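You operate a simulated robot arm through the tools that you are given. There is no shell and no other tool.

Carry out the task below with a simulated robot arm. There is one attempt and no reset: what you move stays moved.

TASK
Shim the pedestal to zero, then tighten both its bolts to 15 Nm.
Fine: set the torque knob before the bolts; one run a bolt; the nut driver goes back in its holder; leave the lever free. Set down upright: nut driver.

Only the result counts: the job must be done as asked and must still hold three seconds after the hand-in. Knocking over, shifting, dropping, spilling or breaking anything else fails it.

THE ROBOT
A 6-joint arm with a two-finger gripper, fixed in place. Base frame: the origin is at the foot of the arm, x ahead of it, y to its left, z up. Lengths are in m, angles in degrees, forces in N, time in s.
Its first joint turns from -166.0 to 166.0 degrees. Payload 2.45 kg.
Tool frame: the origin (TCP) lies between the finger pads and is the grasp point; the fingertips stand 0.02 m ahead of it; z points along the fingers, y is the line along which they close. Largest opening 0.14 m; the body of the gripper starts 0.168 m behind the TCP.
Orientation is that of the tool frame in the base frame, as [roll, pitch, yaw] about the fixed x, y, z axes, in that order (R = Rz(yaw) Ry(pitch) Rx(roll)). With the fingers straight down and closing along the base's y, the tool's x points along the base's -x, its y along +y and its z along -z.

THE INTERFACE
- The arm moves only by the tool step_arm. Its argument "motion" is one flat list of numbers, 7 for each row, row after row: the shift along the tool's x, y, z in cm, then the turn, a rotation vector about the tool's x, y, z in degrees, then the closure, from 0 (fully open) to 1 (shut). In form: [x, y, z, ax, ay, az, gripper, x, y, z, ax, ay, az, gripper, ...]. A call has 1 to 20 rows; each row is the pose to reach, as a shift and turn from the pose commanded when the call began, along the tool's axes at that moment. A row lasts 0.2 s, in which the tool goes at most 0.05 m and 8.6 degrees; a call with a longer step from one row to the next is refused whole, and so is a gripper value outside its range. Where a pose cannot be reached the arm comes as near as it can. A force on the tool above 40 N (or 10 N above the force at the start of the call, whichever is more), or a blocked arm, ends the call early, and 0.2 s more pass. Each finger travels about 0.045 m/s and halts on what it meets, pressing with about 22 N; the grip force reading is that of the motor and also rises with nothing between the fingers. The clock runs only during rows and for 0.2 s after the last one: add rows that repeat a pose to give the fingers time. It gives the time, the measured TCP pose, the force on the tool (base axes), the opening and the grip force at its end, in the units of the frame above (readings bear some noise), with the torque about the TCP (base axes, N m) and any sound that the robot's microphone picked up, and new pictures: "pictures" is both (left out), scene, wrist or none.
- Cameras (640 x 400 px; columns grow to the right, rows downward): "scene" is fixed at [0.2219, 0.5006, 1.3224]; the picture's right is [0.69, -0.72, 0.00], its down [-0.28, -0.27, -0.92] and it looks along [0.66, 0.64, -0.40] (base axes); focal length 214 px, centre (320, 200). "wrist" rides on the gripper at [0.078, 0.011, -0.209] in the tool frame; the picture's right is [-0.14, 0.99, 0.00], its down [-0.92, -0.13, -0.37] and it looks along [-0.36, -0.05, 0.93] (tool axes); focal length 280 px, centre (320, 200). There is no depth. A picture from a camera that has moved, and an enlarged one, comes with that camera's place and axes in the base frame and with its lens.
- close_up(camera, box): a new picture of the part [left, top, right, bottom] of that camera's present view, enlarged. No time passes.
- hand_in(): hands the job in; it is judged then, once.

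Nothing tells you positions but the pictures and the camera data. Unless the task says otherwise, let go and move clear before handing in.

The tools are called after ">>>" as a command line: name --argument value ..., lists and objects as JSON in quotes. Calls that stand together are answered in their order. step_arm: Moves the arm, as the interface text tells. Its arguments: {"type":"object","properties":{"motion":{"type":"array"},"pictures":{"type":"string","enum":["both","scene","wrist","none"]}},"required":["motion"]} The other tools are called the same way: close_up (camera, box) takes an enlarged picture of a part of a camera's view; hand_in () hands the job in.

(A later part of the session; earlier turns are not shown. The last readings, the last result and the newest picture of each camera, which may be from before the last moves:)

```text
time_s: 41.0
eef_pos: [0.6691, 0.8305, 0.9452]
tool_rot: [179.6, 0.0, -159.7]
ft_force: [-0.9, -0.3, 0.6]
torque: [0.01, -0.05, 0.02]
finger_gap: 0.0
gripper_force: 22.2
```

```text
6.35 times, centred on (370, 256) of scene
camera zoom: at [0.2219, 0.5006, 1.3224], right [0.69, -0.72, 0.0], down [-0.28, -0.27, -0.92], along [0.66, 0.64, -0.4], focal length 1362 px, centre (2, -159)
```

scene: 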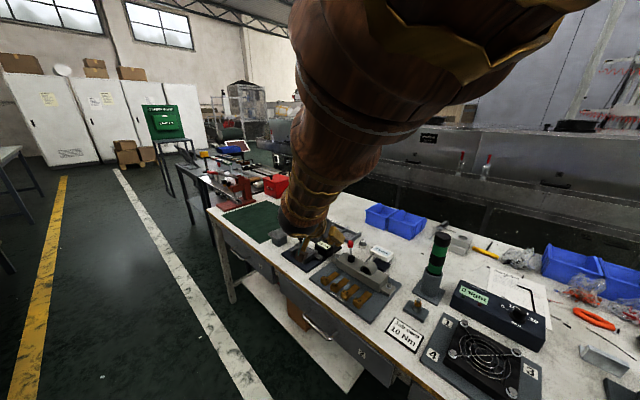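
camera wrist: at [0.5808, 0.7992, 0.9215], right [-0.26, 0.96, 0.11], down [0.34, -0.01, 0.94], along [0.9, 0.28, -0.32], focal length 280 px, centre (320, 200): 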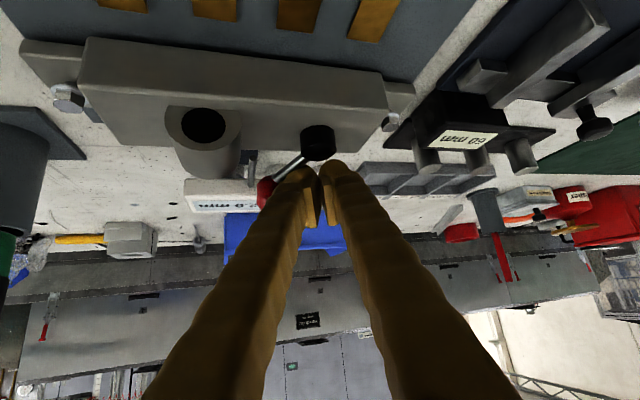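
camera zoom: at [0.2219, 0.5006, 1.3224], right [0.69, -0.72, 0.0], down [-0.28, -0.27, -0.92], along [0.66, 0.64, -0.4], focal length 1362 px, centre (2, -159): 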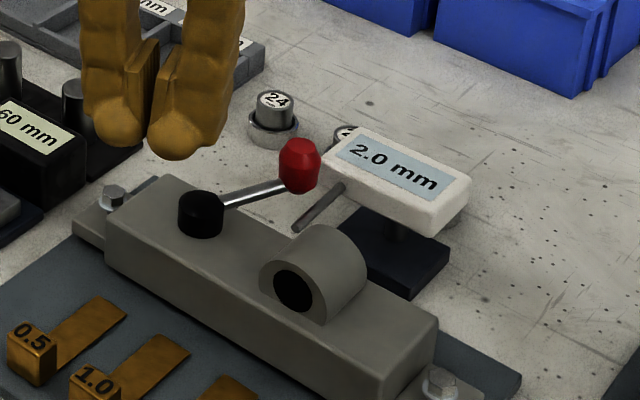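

>>> step_arm --motion '[0.56, -0.7, 0, 0, 0, 8.48, 0.9, 1.12, -1.4, 0, 0, 0, 16.97, 0.8, 1.68, -2.1, 0, 0, 0, 25.45, 0.7, 2.24, -2.8, 0, 0, 0, 33.9, 0.6, 2.8, -3.5, 0, 0, 0, 42.4, 0.57, 3.36, -4.2, 0, 0, 0, 50.9, 0.57, 3.92, -4.9, 0, 0, 0, 59.4, 0.57, 4.5, -5.6, 0, 0, 0, 67.9, 0.57, 5.05, -6.25, 0, 0, 0, 76.4, 0.57, 5.6, -6.95, 0, 0, 0, 84.8, 0.57, 6.17, -7.65, 0, 0, 0, 93.3, 0.57, 6.73, -8.35, 0, 0, 0, 101.8, 0.57, 7.29, -9.04, 0, 0, 0, 110.3, 0.57, 7.29, -9.04, 0, 0, 0, 110.3, 0.57]' --pictures "none"

```text
time_s: 44.0
eef_pos: [0.6324, 0.7192, 0.9425]
tool_rot: [-179.9, -0.2, 90.0]
ft_force: [0.8, 0.3, 0.1]
torque: [0.04, -0.04, 0.03]
finger_gap: 0.0604
gripper_force: 0.1
```

>>> step_arm --motion '[0.5, 0.04, 2.6, 0, 7.5, 0, 0.57, 1.0, 0.08, 5.2, 0, 15, 0, 0.57, 1.5, 0.12, 7.8, 0, 22.5, 0, 0.57, 2.0, 0.16, 10.25, 0, 30, 0, 0.57, 2.0, 0.16, 10.25, 0, 30, 0, 0.57]' --pictures "wrist"

>>> close_up --camera "wrist" --box '[220, 120, 420, 245]'

```text
time_s: 45.2
eef_pos: [0.634, 0.74, 0.8411]
tool_rot: [179.9, -30.2, 89.9]
ft_force: [-0.6, 0.9, 0.3]
torque: [0.01, 0.02, -0.02]
finger_gap: 0.0604
gripper_force: 0.1
camera wrist: at [0.6458, 0.703, 1.0596], right [0.99, -0.12, -0.07], down [-0.13, -0.98, -0.15], along [-0.05, 0.15, -0.99], focal length 280 px, centre (320, 200)
```

wrist: 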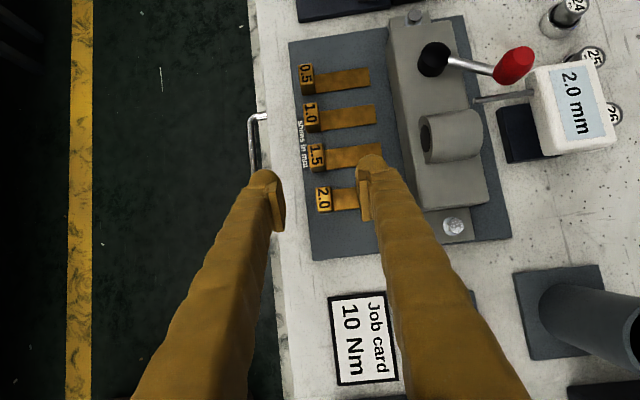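

```text
3.20 times, centred on (320, 182) of wrist
camera zoom: at [0.6458, 0.703, 1.0596], right [0.99, -0.12, -0.07], down [-0.13, -0.98, -0.15], along [-0.05, 0.15, -0.99], focal length 897 px, centre (320, 256)
```

zoom: 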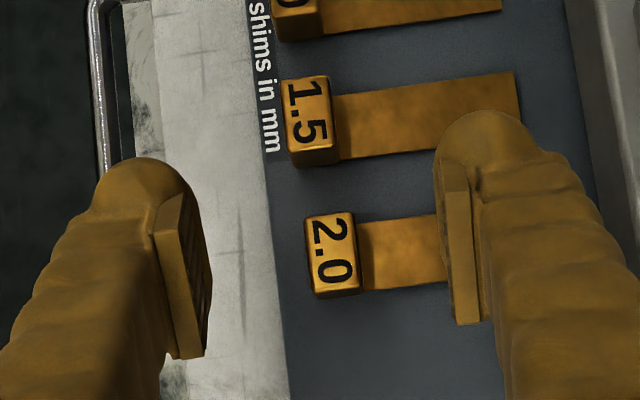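

>>> step_arm --motion '[-1.05, 0.1, 1.8, 0, 0, 0, 0.57, -2.1, 0.1, 3.64, 0, 0, 0, 0.57, -2.1, 0.1, 3.64, 0, 0, 0, 0.8, -2.1, 0.1, 3.64, 0, 0, 0, 1, -2.1, 0.1, 3.64, 0, 0, 0, 1, -2.1, 0.1, 3.64, 0, 0, 0, 1, -2.1, 0.1, 3.64, 0, 0, 0, 1]' --pictures "none"

>>> step_arm --motion '[0, 0.2, 0, 0, 0, 0, 1, 0, 0.5, 0, 0, 0, 0, 1, 0, 0.8, 0, 0, 0, 0, 1, 0, 1.1, 0, 0, 0, 0, 1]' --pictures "wrist"

```text
time_s: 46.9
eef_pos: [0.6348, 0.7375, 0.7988]
tool_rot: [180.0, -30.1, 90.0]
ft_force: [-0.6, 1.7, -2.8]
torque: [0.0, 0.04, 0.06]
finger_gap: 0.0151
gripper_force: 41.0
```

```text
time_s: 47.9
eef_pos: [0.646, 0.7408, 0.7991]
tool_rot: [179.9, -30.2, 90.0]
ft_force: [0.4, -32.4, 9.1]
torque: [-0.25, -0.03, 0.02]
finger_gap: 0.0151
gripper_force: 41.4
camera wrist: at [0.6579, 0.7037, 1.0184], right [0.99, -0.12, -0.07], down [-0.13, -0.98, -0.14], along [-0.05, 0.15, -0.99], focal length 280 px, centre (320, 200)
```

wrist: 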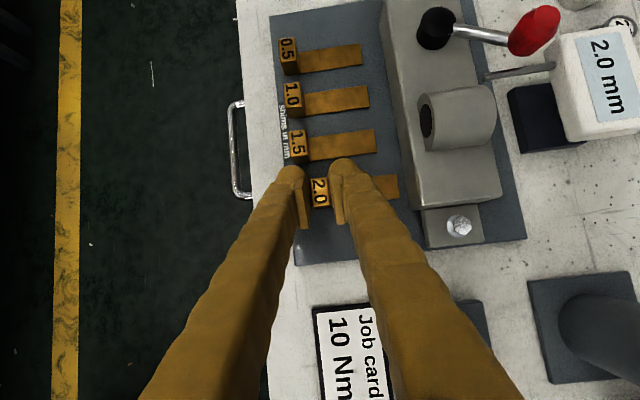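

Now the shim slides, so this lever side is the free one. A side force of 32 N in y has built up, so I'll relieve it by shifting slightly in −y and check the readings.

>>> step_arm --motion '[-0.17, 0, -0.1, 0, 0, 0, 1, -0.17, 0, -0.1, 0, 0, 0, 1]' --pictures "none"

```text
time_s: 48.5
eef_pos: [0.6454, 0.7395, 0.8]
tool_rot: [-180.0, -30.4, 89.9]
ft_force: [-0.3, 12.6, 5.5]
torque: [0.21, -0.02, 0.0]
finger_gap: 0.0151
gripper_force: 40.9
```

>>> step_arm --motion '[0.03, 0.3, 0.02, 0, 0, 0, 1, 0.03, 0.6, 0.02, 0, 0, 0, 1]' --pictures "none"

```text
time_s: 49.0
eef_pos: [0.6532, 0.7404, 0.7982]
tool_rot: [-179.9, -30.2, 90.0]
ft_force: [-0.8, 26.7, 8.9]
torque: [0.36, -0.01, 0.0]
finger_gap: 0.015
gripper_force: 41.7
```

>>> step_arm --motion '[0.1, 0, 0.06, 0, 0, 0, 1, 0.1, 0.3, 0.06, 0, 0, 0, 1, 0.1, 0.6, 0.06, 0, 0, 0, 1]' --pictures "none"

```text
time_s: 49.9
eef_pos: [0.6588, 0.74, 0.7985]
tool_rot: [180.0, -30.2, 90.1]
ft_force: [-1.4, 9.6, 17.7]
torque: [0.17, 0.02, 0.01]
finger_gap: 0.0155
gripper_force: 41.2
```

>>> step_arm --motion '[0.065, 0, -0.03, 0, 0, 0, 1, 0.065, 0.3, -0.03, 0, 0, 0, 1, 0.065, 0.6, -0.03, 0, 0, 0, 1]' --pictures "wrist"

>>> close_up --camera "wrist" --box '[260, 110, 460, 235]'

```text
time_s: 50.6
eef_pos: [0.6647, 0.7403, 0.7985]
tool_rot: [-179.9, -30.2, 89.9]
ft_force: [-0.3, -21.9, 26.5]
torque: [-0.02, 0.0, 0.02]
finger_gap: 0.015
gripper_force: 41.0
camera wrist: at [0.6762, 0.7035, 1.0182], right [0.99, -0.12, -0.07], down [-0.13, -0.98, -0.14], along [-0.05, 0.15, -0.99], focal length 280 px, centre (320, 200)
```

wrist: 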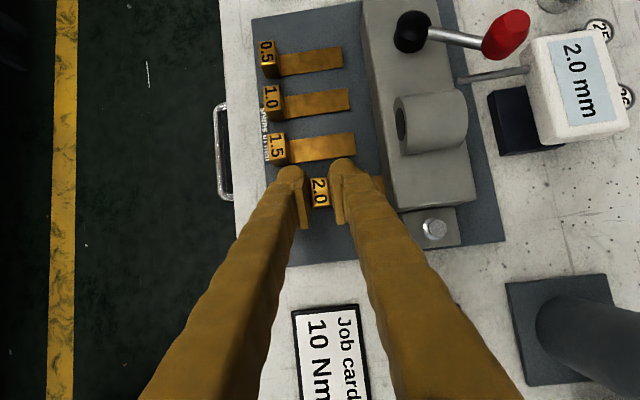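

```text
3.20 times, centred on (360, 172) of wrist
camera zoom: at [0.6762, 0.7035, 1.0182], right [0.99, -0.12, -0.07], down [-0.13, -0.98, -0.14], along [-0.05, 0.15, -0.99], focal length 897 px, centre (192, 288)
```

zoom: 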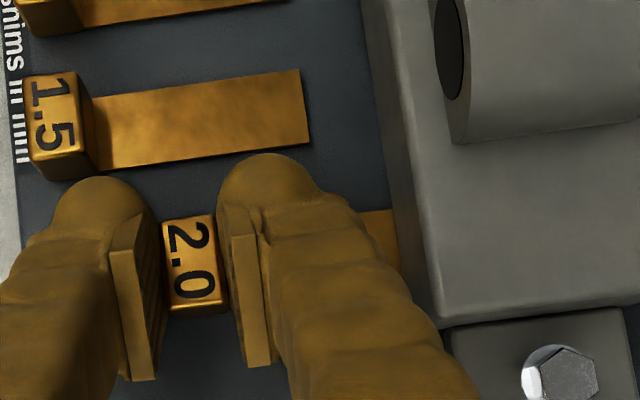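

The tongue is entering under the pedestal. Since the shim is rail-guided, a loose push is better than a rigid grip, so I'll release it, close the fingers in front of the handle and push.

>>> step_arm --motion '[0, 0, 0, 0, 0, 0, 0.75, 0, 0, 0, 0, 0, 0, 0.65, 0, 0, 0, 0, 0, 0, 0.65, 1.2, 0, -2.1, 0, 0, 0, 0.65, 2.3, 0, -3.9, 0, 0, 0, 0.8, 2.3, -1.9, -3.9, 0, 0, 0, 1, 2.3, -3.8, -3.9, 0, 0, 0, 1, 2.3, -3.8, -3.9, 0, 0, 0, 1, 1.2, -3.8, -2.0, 0, 0, 0, 1, 0.05, -3.8, -0.1, 0, 0, 0, 1, 0.05, -3.8, -0.1, 0, 0, 0, 1]' --pictures "wrist"

>>> close_up --camera "wrist" --box '[260, 110, 460, 235]'

```text
time_s: 53.0
eef_pos: [0.6259, 0.7422, 0.7999]
tool_rot: [180.0, -30.2, 90.0]
ft_force: [-0.4, 0.6, 0.3]
torque: [-0.01, 0.0, -0.04]
finger_gap: 0.0
gripper_force: 22.2
camera wrist: at [0.6377, 0.7057, 1.019], right [0.99, -0.12, -0.07], down [-0.13, -0.98, -0.14], along [-0.05, 0.15, -0.99], focal length 280 px, centre (320, 200)
```

wrist: 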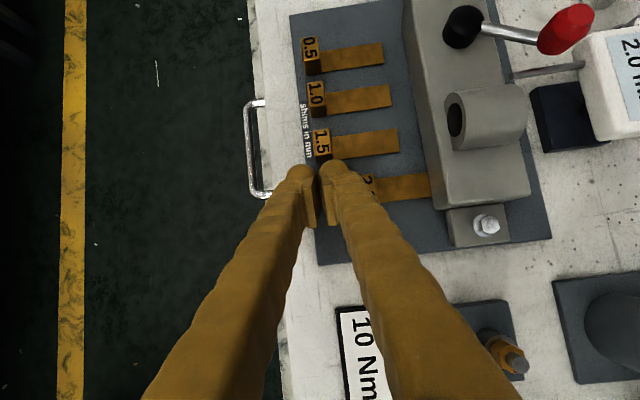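

```text
3.20 times, centred on (360, 172) of wrist
camera zoom: at [0.6377, 0.7057, 1.019], right [0.99, -0.12, -0.07], down [-0.13, -0.98, -0.14], along [-0.05, 0.15, -0.99], focal length 897 px, centre (192, 288)
```

zoom: 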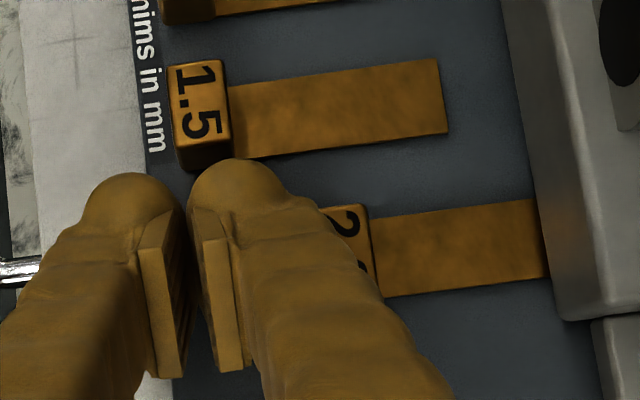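

>>> step_arm --motion '[0, 0.6, 0, 0, 0, 0, 1, 0, 1.2, 0, 0, 0, 0, 1, 0, 1.8, 0, 0, 0, 0, 1, 0, 2.4, 0, 0, 0, 0, 1, 0, 3.0, 0, 0, 0, 0, 1, 0, 3.6, 0, 0, 0, 0, 1, 0, 4.0, 0, 0, 0, 0, 1]' --pictures "wrist"

>>> close_up --camera "wrist" --box '[260, 110, 460, 235]'

>>> close_up --camera "scene" --box '[320, 225, 440, 300]'

```text
time_s: 54.0
eef_pos: [0.6443, 0.7393, 0.8002]
tool_rot: [-179.6, -30.1, 90.0]
ft_force: [-12.0, -4.1, 4.7]
torque: [-0.07, -0.08, -0.19]
finger_gap: 0.0
gripper_force: 21.7
stopped in row 4: the force on the tool passed its limit at 52 N (the readings are from after the stop); the commanded pose is now the measured one
camera wrist: at [0.6573, 0.7045, 1.0197], right [0.99, -0.12, -0.07], down [-0.12, -0.98, -0.14], along [-0.06, 0.15, -0.99], focal length 280 px, centre (320, 200)
```

wrist: 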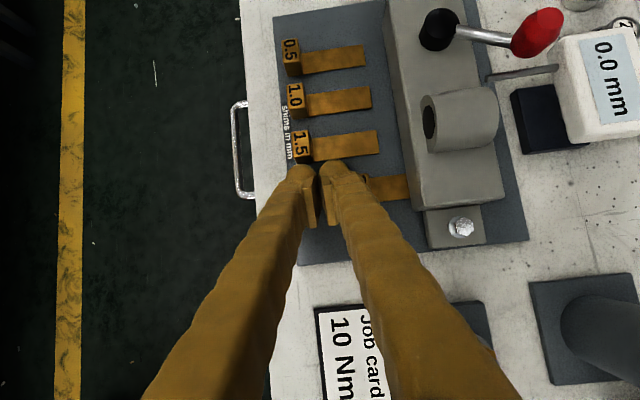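

```text
3.20 times, centred on (360, 172) of wrist
camera zoom: at [0.6573, 0.7045, 1.0197], right [0.99, -0.12, -0.07], down [-0.12, -0.98, -0.14], along [-0.06, 0.15, -0.99], focal length 897 px, centre (192, 288)
```

zoom: 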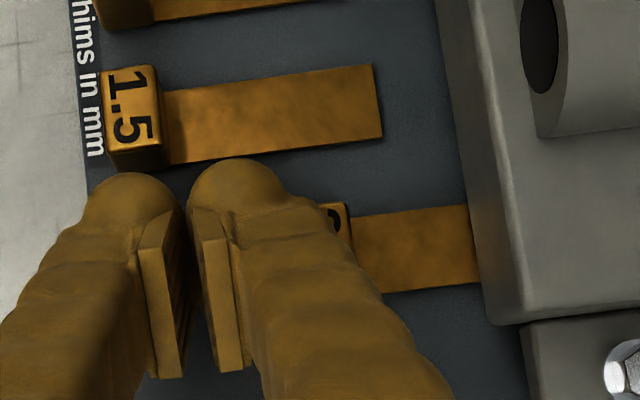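

```text
5.33 times, centred on (380, 262) of scene
camera zoom: at [0.2219, 0.5006, 1.3224], right [0.69, -0.72, 0.0], down [-0.28, -0.27, -0.92], along [0.66, 0.64, -0.4], focal length 1144 px, centre (0, -133)
```

zoom: 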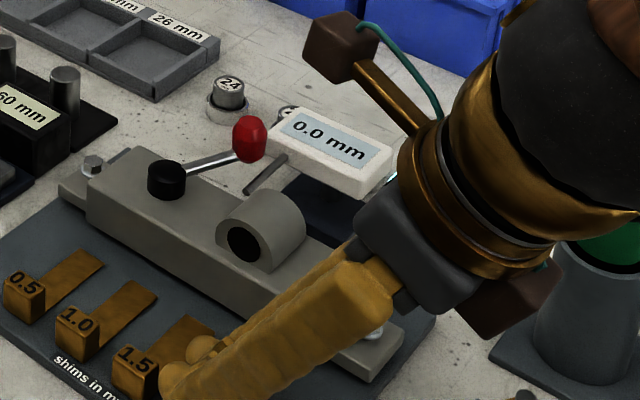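

The gauge now reads 0.0 mm with the 2.0 shim at its stop. I'll back off, rise well clear, and head to the torque box to set the knob.

>>> step_arm --motion '[0, -1.5, 0, 0, 0, 0, 1, 2.4, -1.5, -4.15, 0, 0, 0, 1, 4.8, -1.5, -8.3, 0, 0, 0, 1, 7.2, -1.5, -12.45, 0, -7.5, 0, 1, 9.6, -1.5, -16.6, 0, -15, 0, 1, 12, -1.5, -20.8, 0, -22.5, 0, 0.5, 14.4, -1.5, -24.9, 0, -30, 0, 0, 14.4, -1.5, -24.9, 0, -30.1, 0, 0]' --pictures "scene"

>>> close_up --camera "scene" --box '[320, 230, 420, 293]'

```text
time_s: 55.9
eef_pos: [0.6326, 0.742, 1.0889]
tool_rot: [-179.7, 0.2, 90.1]
ft_force: [0.7, 0.7, 0.2]
torque: [-0.01, 0.01, 0.01]
finger_gap: 0.0687
gripper_force: 0.0
```

scene: 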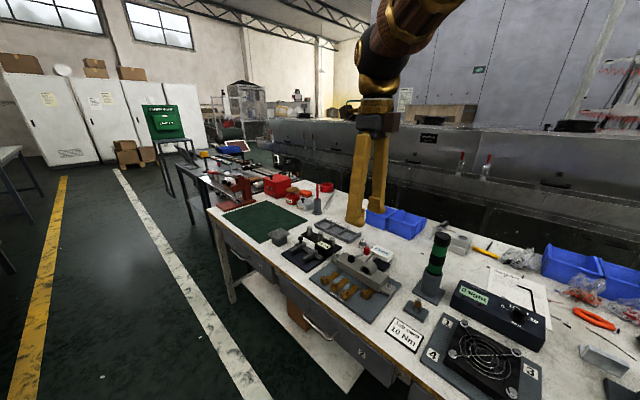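

```text
6.35 times, centred on (370, 262) of scene
camera zoom: at [0.2219, 0.5006, 1.3224], right [0.69, -0.72, 0.0], down [-0.28, -0.27, -0.92], along [0.66, 0.64, -0.4], focal length 1362 px, centre (2, -190)
```

zoom: 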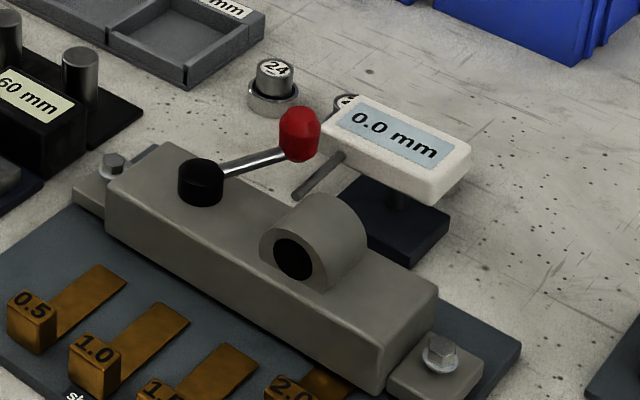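

The gauge holds at 0.0 mm and the lever is back at its initial spot. Next I'll go above the torque knob with the gripper open to look at its scale.

>>> step_arm --motion '[-3.1, 1.7, 0.4, 0, 0, -8.2, 0, -6.2, 3.3, 0.7, 0, 0, -16.4, 0, -9.3, 5, 1.1, 0, 0, -24.6, 0, -12.4, 6.6, 1.4, 0, 0, -32.8, 0, -15.5, 8.3, 1.8, 0, 0, -41, 0, -18.6, 9.9, 2.2, 0, 0, -49.2, 0, -21.7, 11.6, 2.5, 0, 0, -57.4, 0, -24.8, 13.3, 2.9, 0, 0, -65.6, 0, -27.9, 14.9, 3.3, 0, 0, -73.8, 0, -31, 16.6, 3.6, 0, 0, -82, 0, -34, 18.2, 4, 0, 0, -90, 0, -34, 18.2, 4, 0, 0, -90, 0]' --pictures "both"

>>> close_up --camera "wrist" --box '[240, 130, 400, 230]'

```text
time_s: 58.5
eef_pos: [0.816, 0.4013, 1.0465]
tool_rot: [180.0, -0.3, -179.7]
ft_force: [0.3, -0.5, -0.2]
torque: [-0.01, -0.01, 0.02]
finger_gap: 0.1397
gripper_force: 0.1
camera wrist: at [0.7391, 0.4128, 1.2558], right [0.13, 0.99, 0.0], down [0.92, -0.12, 0.36], along [0.36, -0.05, -0.93], focal length 280 px, centre (320, 200)
```

scene: 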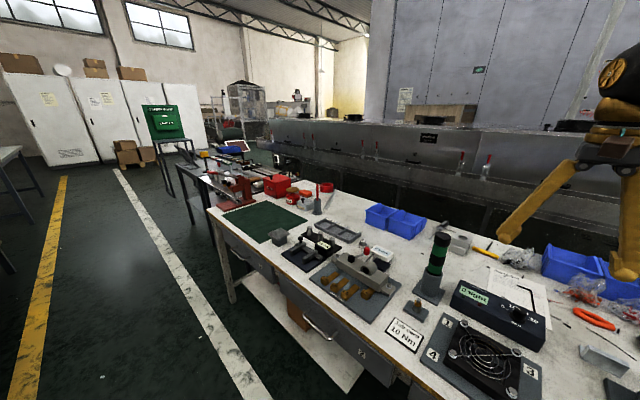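
wrist: 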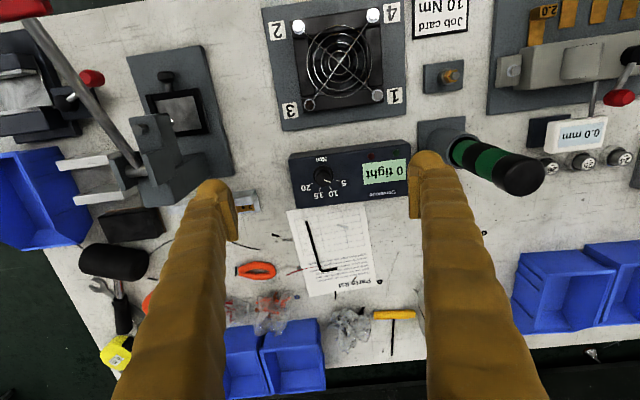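

```text
4.00 times, centred on (320, 180) of wrist
camera zoom: at [0.7391, 0.4128, 1.2558], right [0.13, 0.99, 0.0], down [0.92, -0.12, 0.36], along [0.36, -0.05, -0.93], focal length 1122 px, centre (320, 280)
```

zoom: 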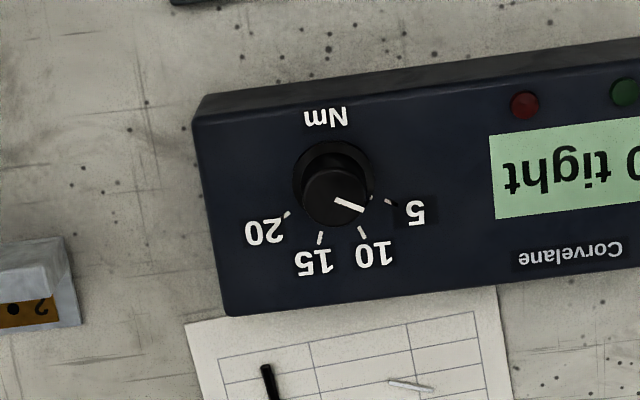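

>>> close_up --camera "wrist" --box '[295, 160, 345, 200]'

```text
10.00 times, centred on (320, 180) of wrist
camera zoom: at [0.7391, 0.4128, 1.2558], right [0.13, 0.99, 0.0], down [0.92, -0.12, 0.36], along [0.36, -0.05, -0.93], focal length 2804 px, centre (320, 400)
```

zoom: 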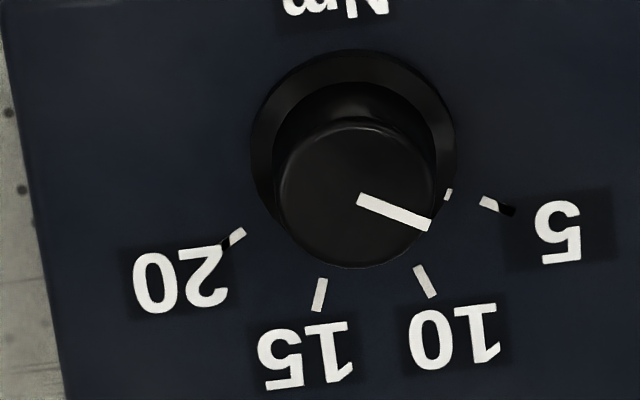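

The scale is clear: the pointer is at 5 Nm, with ticks about 42° apart around the knob centre at about (0.871, 0.400). I need about 84° clockwise from above to reach 15, so I'll move over the knob with fingers partly open.

>>> step_arm --motion '[-1.4, 0, 3.5, 0, 0, 0, 0.3, -2.8, 0, 7, 0, 0, 0, 0.5, -4.2, -0.1, 10.5, 0, 0, 0, 0.57, -5.5, -0.1, 14, 0, 0, 0, 0.57, -5.5, -0.1, 14.5, 0, 0, 0, 0.57, -5.5, -0.1, 14.5, 0, 0, 0, 0.57]' --pictures "both"

>>> close_up --camera "wrist" --box '[240, 110, 400, 210]'

```text
time_s: 59.9
eef_pos: [0.8713, 0.4005, 0.9007]
tool_rot: [179.9, -0.3, -179.8]
ft_force: [0.1, -0.6, -0.1]
torque: [-0.04, 0.02, 0.02]
finger_gap: 0.0602
gripper_force: 0.1
camera wrist: at [0.794, 0.4124, 1.1102], right [0.13, 0.99, 0.0], down [0.92, -0.13, 0.36], along [0.36, -0.05, -0.93], focal length 280 px, centre (320, 200)
```

scene: 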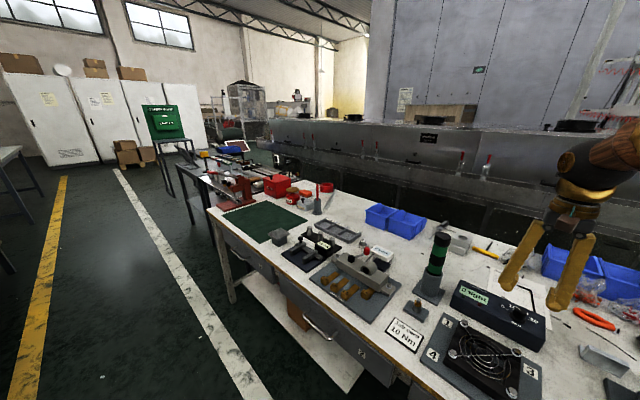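
wrist: 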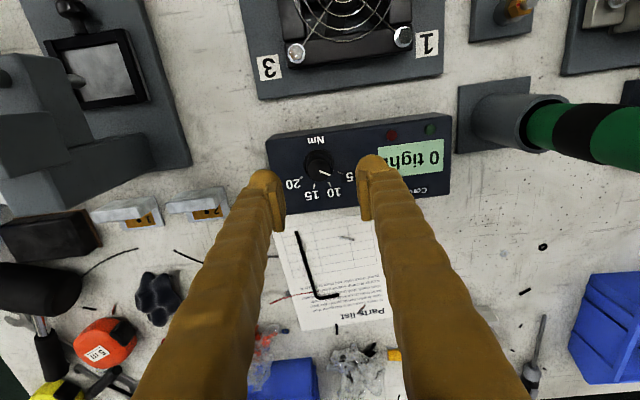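

```text
4.00 times, centred on (320, 160) of wrist
camera zoom: at [0.794, 0.4124, 1.1102], right [0.13, 0.99, 0.0], down [0.92, -0.13, 0.36], along [0.36, -0.05, -0.93], focal length 1122 px, centre (320, 360)
```

zoom: 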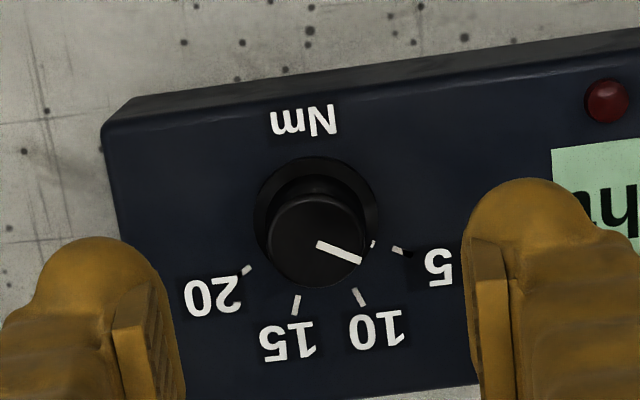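

>>> step_arm --motion '[0.1, 0, 3, 0, 0, 0, 0.57, 0.1, 0, 5.8, 0, 0, 0, 0.57, 0.1, 0, 5.8, 0, 0, 0, 0.75, 0.1, 0, 5.8, 0, 0, 0, 1, 0.1, 0, 5.8, 0, 0, 0, 1, 0.1, 0, 5.8, 0, 0, 0, 1]' --pictures "both"

>>> close_up --camera "wrist" --box '[240, 110, 400, 210]'

```text
time_s: 61.2
eef_pos: [0.8682, 0.4012, 0.842]
tool_rot: [-180.0, -0.3, -179.8]
ft_force: [-0.4, -22.8, 0.2]
torque: [-0.26, -0.04, -0.03]
finger_gap: 0.0236
gripper_force: 39.5
camera wrist: at [0.7917, 0.4118, 1.0509], right [0.13, 0.99, 0.0], down [0.92, -0.13, 0.36], along [0.36, -0.05, -0.93], focal length 280 px, centre (320, 200)
```

scene: 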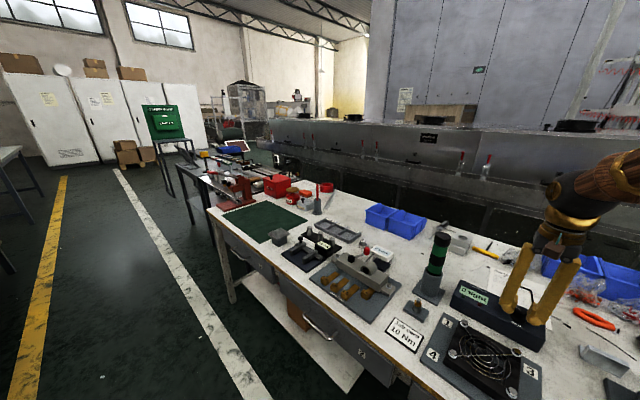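
wrist: 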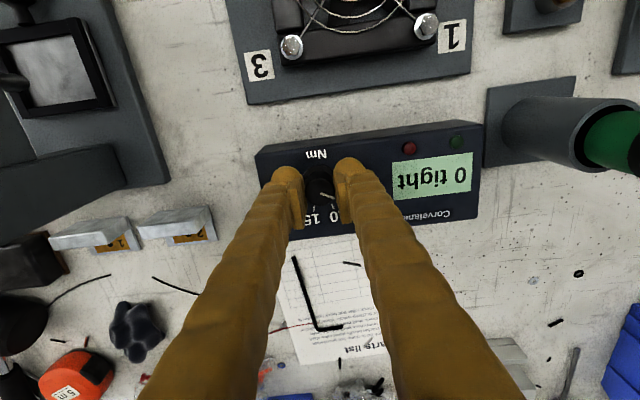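

```text
4.00 times, centred on (320, 160) of wrist
camera zoom: at [0.7917, 0.4118, 1.0509], right [0.13, 0.99, 0.0], down [0.92, -0.13, 0.36], along [0.36, -0.05, -0.93], focal length 1122 px, centre (320, 360)
```

zoom: 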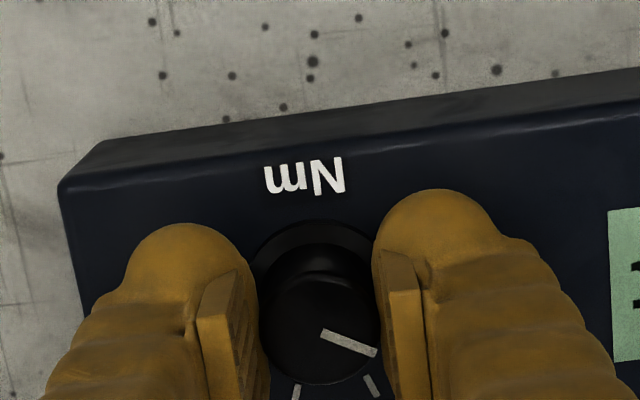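

>>> step_arm --motion '[0, -0.1, 0, 0, 0, 0, 1, 0, -0.1, 0, 0, 0, 0, 1]' --pictures "none"

```text
time_s: 61.9
eef_pos: [0.8673, 0.4011, 0.8413]
tool_rot: [-180.0, -0.3, -179.7]
ft_force: [-2.4, -6.4, -13.0]
torque: [-0.1, 0.01, 0.01]
finger_gap: 0.0237
gripper_force: 45.1
```

>>> step_arm --motion '[0, 0, 0, 0, 0, 7, 1, 0, 0, 0, 0, 0, 14, 1, 0, 0, 0, 0, 0, 21, 1, 0, 0, 0, 0, 0, 28, 1, 0, 0, 0, 0, 0, 35, 1, 0, 0, 0, 0, 0, 42, 1, 0, 0, 0, 0, 0, 42, 1]' --pictures "wrist"

>>> close_up --camera "wrist" --box '[240, 110, 400, 210]'

```text
time_s: 63.0
eef_pos: [0.8675, 0.3994, 0.8425]
tool_rot: [180.0, -0.3, 147.5]
ft_force: [6.7, 5.2, -7.4]
torque: [0.04, -0.11, -0.02]
finger_gap: 0.0235
gripper_force: 44.6
stopped in row 5: the force on the tool passed its limit at 42 N (the readings are from after the stop); the commanded pose is now the measured one
camera wrist: at [0.8093, 0.4518, 1.051], right [0.65, 0.76, 0.0], down [0.71, -0.6, 0.37], along [0.28, -0.24, -0.93], focal length 280 px, centre (320, 200)
```

wrist: 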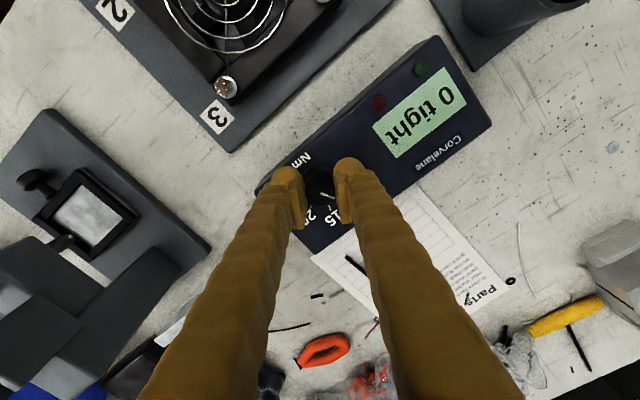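

```text
4.00 times, centred on (320, 160) of wrist
camera zoom: at [0.8093, 0.4518, 1.051], right [0.65, 0.76, 0.0], down [0.71, -0.6, 0.37], along [0.28, -0.24, -0.93], focal length 1122 px, centre (320, 360)
```

zoom: 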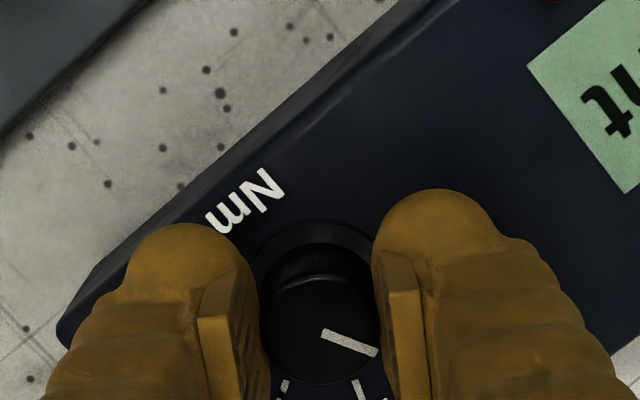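

The knob turns with the gripper, about 32° so far, and the stop was only side load. I'll continue in smaller portions.

>>> step_arm --motion '[0, 0, 0, 0, 0, 6, 1, 0, 0, 0, 0, 0, 12, 1, 0, 0, 0, 0, 0, 18, 1, 0, 0, 0, 0, 0, 18, 1]' --pictures "none"

```text
time_s: 64.0
eef_pos: [0.8679, 0.3994, 0.8423]
tool_rot: [-179.9, -0.2, 129.5]
ft_force: [7.5, 5.1, -12.8]
torque: [0.03, -0.09, 0.02]
finger_gap: 0.0234
gripper_force: 45.5
```

>>> step_arm --motion '[0, 0, 0, 0, 0, 6, 1, 0, 0, 0, 0, 0, 12, 1, 0, 0, 0, 0, 0, 18, 1, 0, 0, 0, 0, 0, 24, 1, 0, 0, 0, 0, 0, 24, 1]' --pictures "wrist"

>>> close_up --camera "wrist" --box '[240, 110, 400, 210]'

```text
time_s: 65.2
eef_pos: [0.8675, 0.4002, 0.8421]
tool_rot: [-179.9, -0.2, 105.4]
ft_force: [17.4, -4.4, -2.9]
torque: [-0.1, -0.19, -0.02]
finger_gap: 0.0235
gripper_force: 44.8
camera wrist: at [0.8588, 0.479, 1.051], right [0.99, 0.13, 0.0], down [0.12, -0.92, 0.37], along [0.05, -0.36, -0.93], focal length 280 px, centre (320, 200)
```

wrist: 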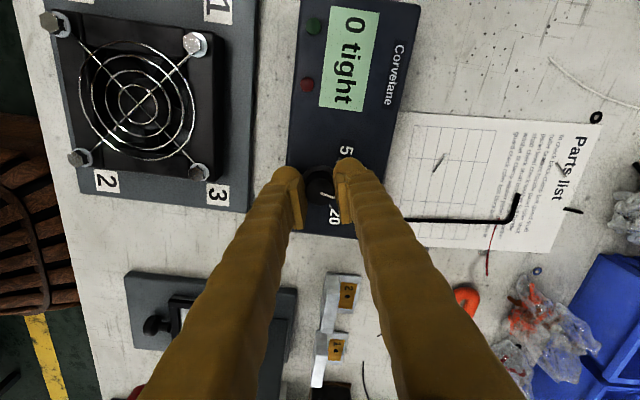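

```text
4.00 times, centred on (320, 160) of wrist
camera zoom: at [0.8588, 0.479, 1.051], right [0.99, 0.13, 0.0], down [0.12, -0.92, 0.37], along [0.05, -0.36, -0.93], focal length 1122 px, centre (320, 360)
```

zoom: 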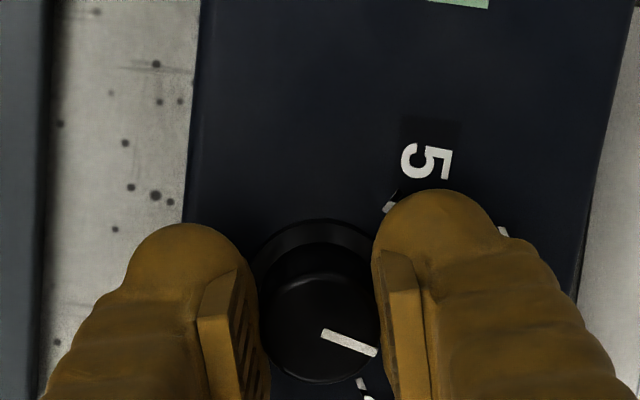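

>>> step_arm --motion '[0, 0, 0, 0, 0, 5, 1, 0, 0, 0, 0, 0, 9.6, 1, 0, 0, 0, 0, 0, 9.6, 1]' --pictures "none"

>>> step_arm --motion '[0, 0, 0, 0, 0, 0, 0.8, 0, 0, 0, 0, 0, 0, 0.6, 0, 0, 0, 0, 0, 0, 0.57, 0, 0, -3, 0, 0, 0, 0.57, 0, 0, -7, 0, 0, 0, 0.3, 0, 0, -10, 0, 0, 0, 0, 0, 0, -10, 0, 0, 0, 0]' --pictures "wrist"

>>> close_up --camera "wrist" --box '[290, 140, 360, 190]'

```text
time_s: 66.0
eef_pos: [0.8682, 0.3999, 0.842]
tool_rot: [-179.7, -0.2, 95.9]
ft_force: [12.5, -10.6, -0.9]
torque: [-0.14, -0.15, 0.01]
finger_gap: 0.0236
gripper_force: 44.8
```

```text
time_s: 67.6
eef_pos: [0.8658, 0.4001, 0.9437]
tool_rot: [-179.8, -0.1, 95.9]
ft_force: [0.4, 0.6, -0.4]
torque: [0.02, -0.01, 0.0]
finger_gap: 0.1295
gripper_force: 0.0
camera wrist: at [0.8703, 0.4796, 1.1524], right [1.0, -0.03, 0.0], down [-0.03, -0.93, 0.37], along [-0.02, -0.37, -0.93], focal length 280 px, centre (320, 200)
```

wrist: 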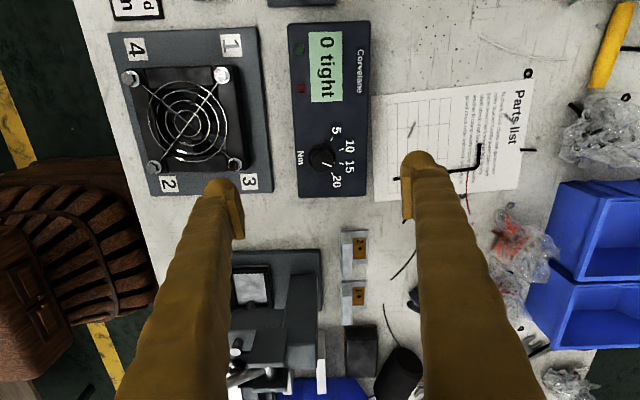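

```text
8.00 times, centred on (325, 165) of wrist
camera zoom: at [0.8703, 0.4796, 1.1524], right [1.0, -0.03, 0.0], down [-0.03, -0.93, 0.37], along [-0.02, -0.37, -0.93], focal length 2243 px, centre (280, 480)
```

zoom: 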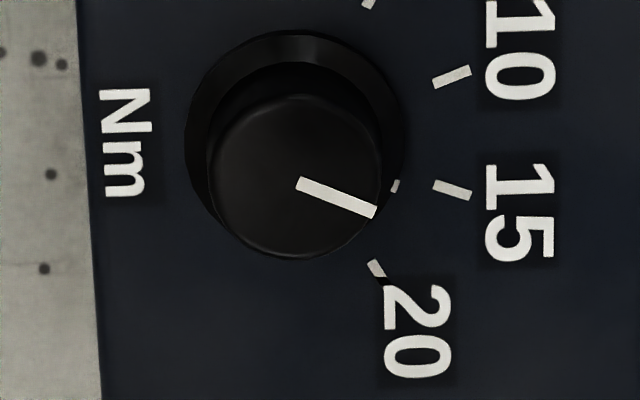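

>>> close_up --camera "wrist" --box '[306, 150, 346, 180]'

>>> close_up --camera "scene" --box '[490, 295, 550, 335]'

```text
13.33 times, centred on (326, 165) of wrist
camera zoom: at [0.8703, 0.4796, 1.1524], right [1.0, -0.03, 0.0], down [-0.03, -0.93, 0.37], along [-0.02, -0.37, -0.93], focal length 3738 px, centre (240, 667)
```

zoom: 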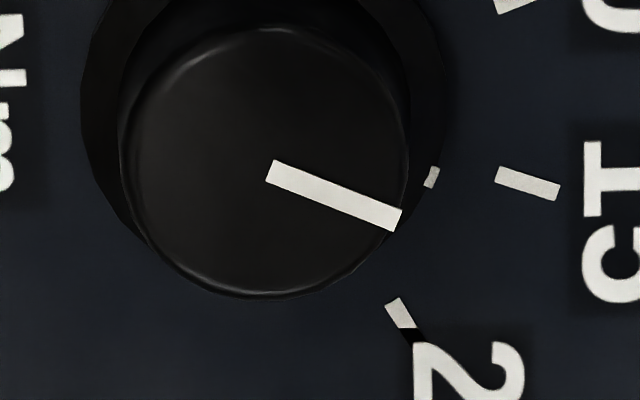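

```text
10.00 times, centred on (520, 315) of scene
camera zoom: at [0.2219, 0.5006, 1.3224], right [0.69, -0.72, 0.0], down [-0.28, -0.27, -0.92], along [0.66, 0.64, -0.4], focal length 2145 px, centre (-1680, -950)
```

zoom: 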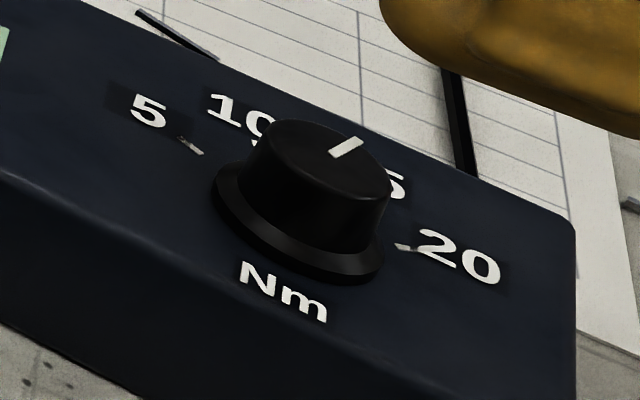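

The pointer sits very near the 15 tick. To check without parallax, I'll rise and put the camera vertically above the knob.

>>> step_arm --motion '[0, 0, -4, 0, 0, 0, 0, 0, 0, -8, 0, 0, 0, 0, 0, 0, -12, 0, 0, 0, 0, -4, 0, -12, 0, 0, 0, 0, -7.8, -0.4, -12, 0, 0, 0, 0, -7.8, -0.4, -12, 0, 0, 0, 0]' --pictures "wrist"

>>> close_up --camera "wrist" --box '[300, 75, 340, 105]'

```text
time_s: 69.0
eef_pos: [0.8716, 0.3218, 1.0637]
tool_rot: [-179.8, -0.1, 96.1]
ft_force: [1.0, 0.3, 0.5]
torque: [-0.02, 0.03, 0.01]
finger_gap: 0.1399
gripper_force: 0.0
camera wrist: at [0.8752, 0.4017, 1.2722], right [1.0, -0.03, 0.0], down [-0.03, -0.93, 0.37], along [-0.02, -0.37, -0.93], focal length 280 px, centre (320, 200)
```

wrist: 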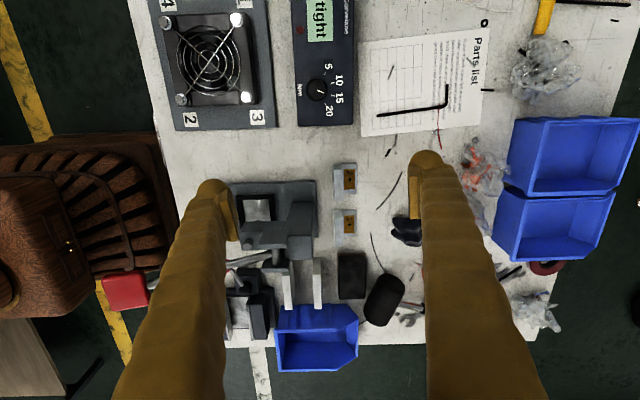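

```text
13.33 times, centred on (320, 90) of wrist
camera zoom: at [0.8752, 0.4017, 1.2722], right [1.0, -0.03, 0.0], down [-0.03, -0.93, 0.37], along [-0.02, -0.37, -0.93], focal length 3738 px, centre (320, 1667)
```

zoom: 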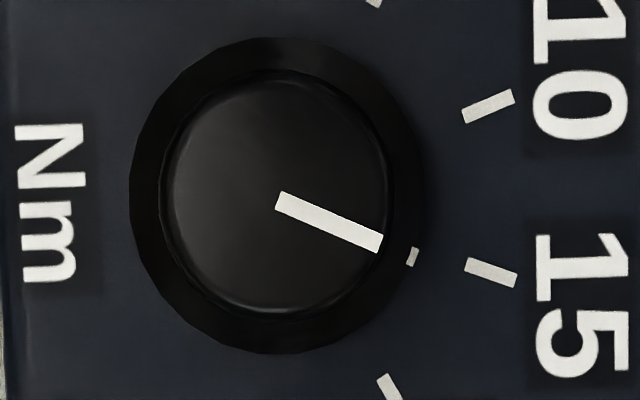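

Viewed vertically, the ticks are 40° apart and the pointer is about 4° past 15, i.e. roughly 15.5. I'll re-grip the knob and turn it back by 4°.

>>> step_arm --motion '[4, 0.2, 0, 0, 0, 0, 0.2, 7.75, 0.46, 0, 0, 0, 0, 0.4, 7.75, 0.46, 4.5, 0, 0, 0, 0.57, 7.75, 0.46, 9, 0, 0, 0, 0.57, 7.75, 0.46, 13.5, 0, 0, 0, 0.57, 7.75, 0.46, 18, 0, 0, 0, 0.57, 7.75, 0.46, 22, 0, 0, 0, 0.57, 7.75, 0.46, 22, 0, 0, 0, 0.57]' --pictures "wrist"

>>> close_up --camera "wrist" --box '[240, 110, 400, 210]'

```text
time_s: 70.8
eef_pos: [0.869, 0.3968, 0.8404]
tool_rot: [-179.7, 0.0, 95.8]
ft_force: [1.0, 0.0, 0.1]
torque: [-0.02, 0.04, 0.0]
finger_gap: 0.0602
gripper_force: 0.0
camera wrist: at [0.8734, 0.4765, 1.0495], right [1.0, -0.03, 0.0], down [-0.03, -0.93, 0.37], along [-0.02, -0.37, -0.93], focal length 280 px, centre (320, 200)
```

wrist: 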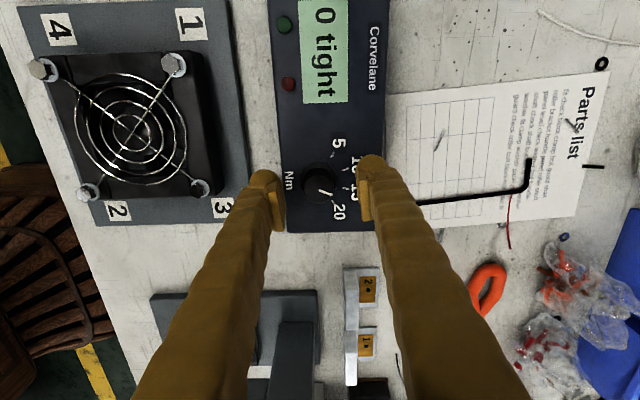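

```text
4.00 times, centred on (320, 160) of wrist
camera zoom: at [0.8734, 0.4765, 1.0495], right [1.0, -0.03, 0.0], down [-0.03, -0.93, 0.37], along [-0.02, -0.37, -0.93], focal length 1122 px, centre (320, 360)
```

zoom: 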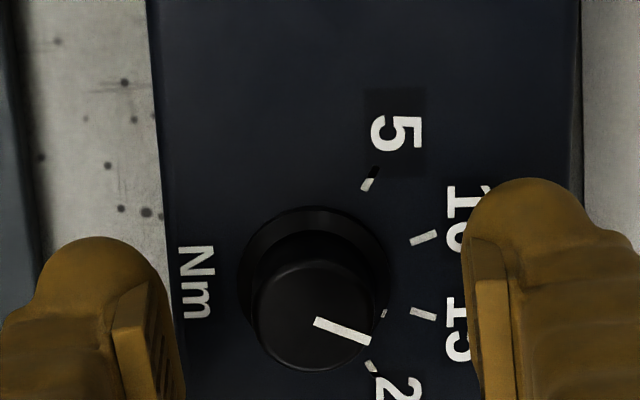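

>>> step_arm --motion '[0, 0, 0, 0, 0, 0, 0.75, 0, 0, 0, 0, 0, 0, 1, 0, 0, 0, 0, 0, 0, 1, 0, 0, 0, 0, 0, 0, 1, 0, 0, 0, 0, 0, 0, 1, 0, 0, 0, 0, 0, -2.1, 1, 0, 0, 0, 0, 0, -4.2, 1, 0, 0, 0, 0, 0, -4.2, 1]' --pictures "none"

>>> step_arm --motion '[0, 0, 0, 0, 0, 0, 0.75, 0, 0, 0, 0, 0, 0, 0.57, 0, 0, 0, 0, 0, 0, 0.57, 0, 0, -4, 0, 0, 0, 0.57, 0, 0, -8, 0, 0, 0, 0.3, 0, 0, -12, 0, 0, 0, 0, 0, 0, -16, 0, 0, 0, 0, 0, 0, -20, 0, 0, 0, 0, -4, 0, -22, 0, 0, 0, 0, -7.8, -0.4, -22, 0, 0, 0, 0, -7.8, -0.4, -22, 0, 0, 0, 0]' --pictures "wrist"

>>> close_up --camera "wrist" --box '[300, 75, 340, 105]'

```text
time_s: 72.6
eef_pos: [0.8681, 0.3963, 0.8394]
tool_rot: [-179.7, 0.0, 100.1]
ft_force: [-4.9, -20.6, -21.7]
torque: [-0.35, 0.0, 0.04]
finger_gap: 0.0236
gripper_force: 44.6
```

```text
time_s: 75.0
eef_pos: [0.8785, 0.3208, 1.0606]
tool_rot: [-179.7, -0.1, 100.1]
ft_force: [-0.2, 0.0, 0.6]
torque: [0.02, 0.01, 0.0]
finger_gap: 0.14
gripper_force: 0.1
camera wrist: at [0.877, 0.4001, 1.2702], right [1.0, 0.04, 0.0], down [0.04, -0.93, 0.37], along [0.01, -0.37, -0.93], focal length 280 px, centre (320, 200)
```

wrist: 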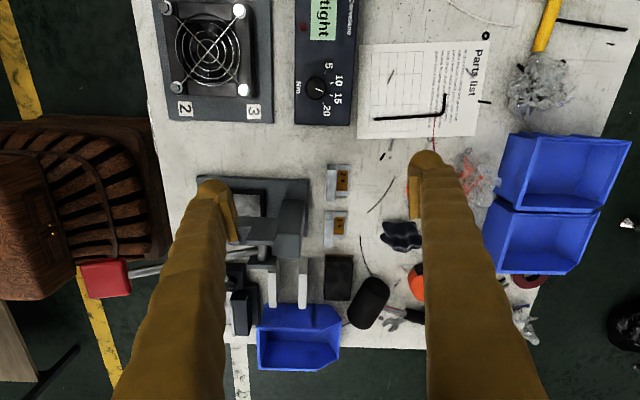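

```text
13.33 times, centred on (320, 90) of wrist
camera zoom: at [0.877, 0.4001, 1.2702], right [1.0, 0.04, 0.0], down [0.04, -0.93, 0.37], along [0.01, -0.37, -0.93], focal length 3738 px, centre (320, 1667)
```

zoom: 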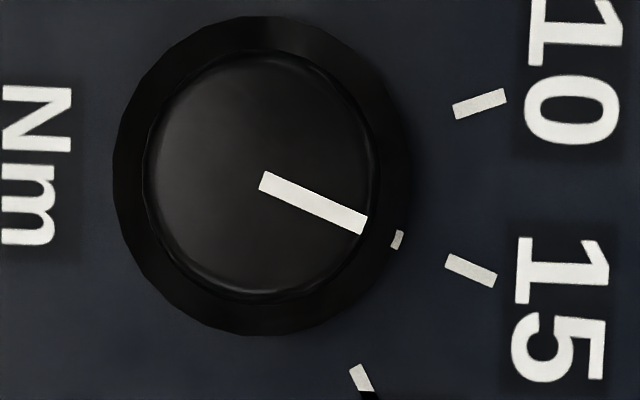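

The pointer now lines up with 15 to within half a degree. Next comes the nut driver: I'll turn back to face outward and look at it before grasping with a 45° tilt, so the far bolt stays in reach.

>>> step_arm --motion '[1.74, -1.03, -0.3, 0, 0, -8.45, 0, 3.48, -2.07, -0.6, 0, 0, -16.9, 0, 5.2, -3.1, -0.9, 0, 0, -25.4, 0, 6.96, -4.1, -1.2, 0, 0, -33.8, 0, 8.7, -5.2, -1.5, 0, 0, -42.3, 0, 10.4, -6.2, -1.8, 0, 0, -50.7, 0, 12.2, -7.2, -2.1, 0, 0, -59.2, 0, 13.9, -8.3, -2.5, 0, 0, -67.6, 0, 15.7, -9.3, -2.8, 0, 0, -76, 0, 17.4, -10.3, -3.1, 0, 0, -84.5, 0, 19.1, -11.4, -3.4, 0, 0, -93, 0, 20.9, -12.4, -3.7, 0, 0, -101.4, 0, 22.6, -13.4, -4, 0, 0, -109.9, 0, 22.6, -13.4, -4, 0, 0, -109.9, 0]' --pictures "both"

>>> close_up --camera "wrist" --box '[240, 140, 440, 265]'

>>> close_up --camera "scene" --box '[390, 225, 470, 315]'

```text
time_s: 78.0
eef_pos: [0.7077, 0.5203, 1.1031]
tool_rot: [179.9, -0.1, -149.8]
ft_force: [0.7, -0.4, -0.3]
torque: [0.0, -0.01, -0.03]
finger_gap: 0.14
gripper_force: 0.1
camera wrist: at [0.6358, 0.4909, 1.3125], right [-0.38, 0.93, 0.0], down [0.86, 0.35, 0.37], along [0.34, 0.14, -0.93], focal length 280 px, centre (320, 200)
```

scene: 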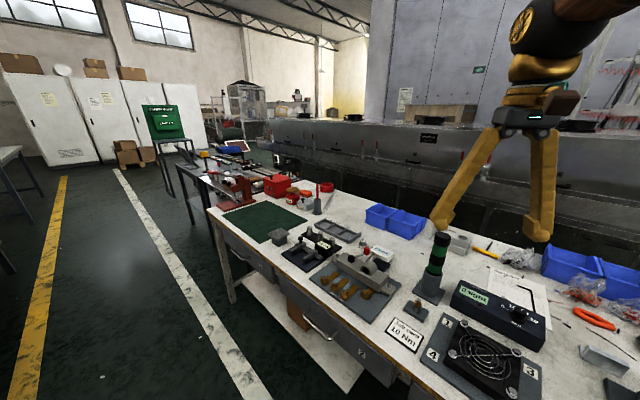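
wrist: 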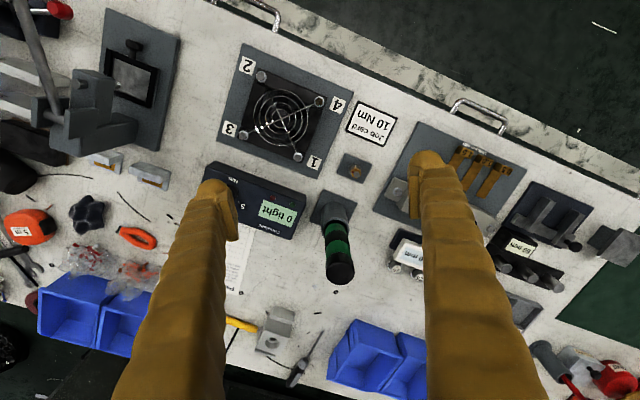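

```text
3.20 times, centred on (340, 202) of wrist
camera zoom: at [0.6358, 0.4909, 1.3125], right [-0.38, 0.93, 0.0], down [0.86, 0.35, 0.37], along [0.34, 0.14, -0.93], focal length 897 px, centre (256, 192)
```

zoom: 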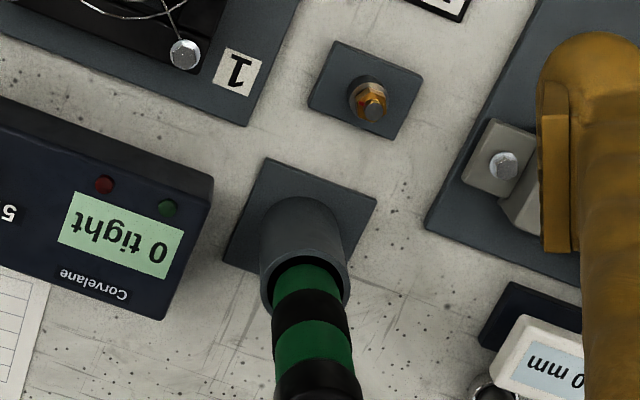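

```text
4.44 times, centred on (430, 270) of scene
camera zoom: at [0.2219, 0.5006, 1.3224], right [0.69, -0.72, 0.0], down [-0.28, -0.27, -0.92], along [0.66, 0.64, -0.4], focal length 953 px, centre (-169, -111)
```

zoom: 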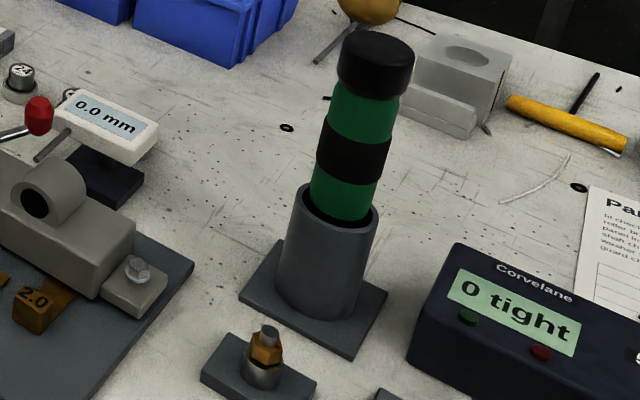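

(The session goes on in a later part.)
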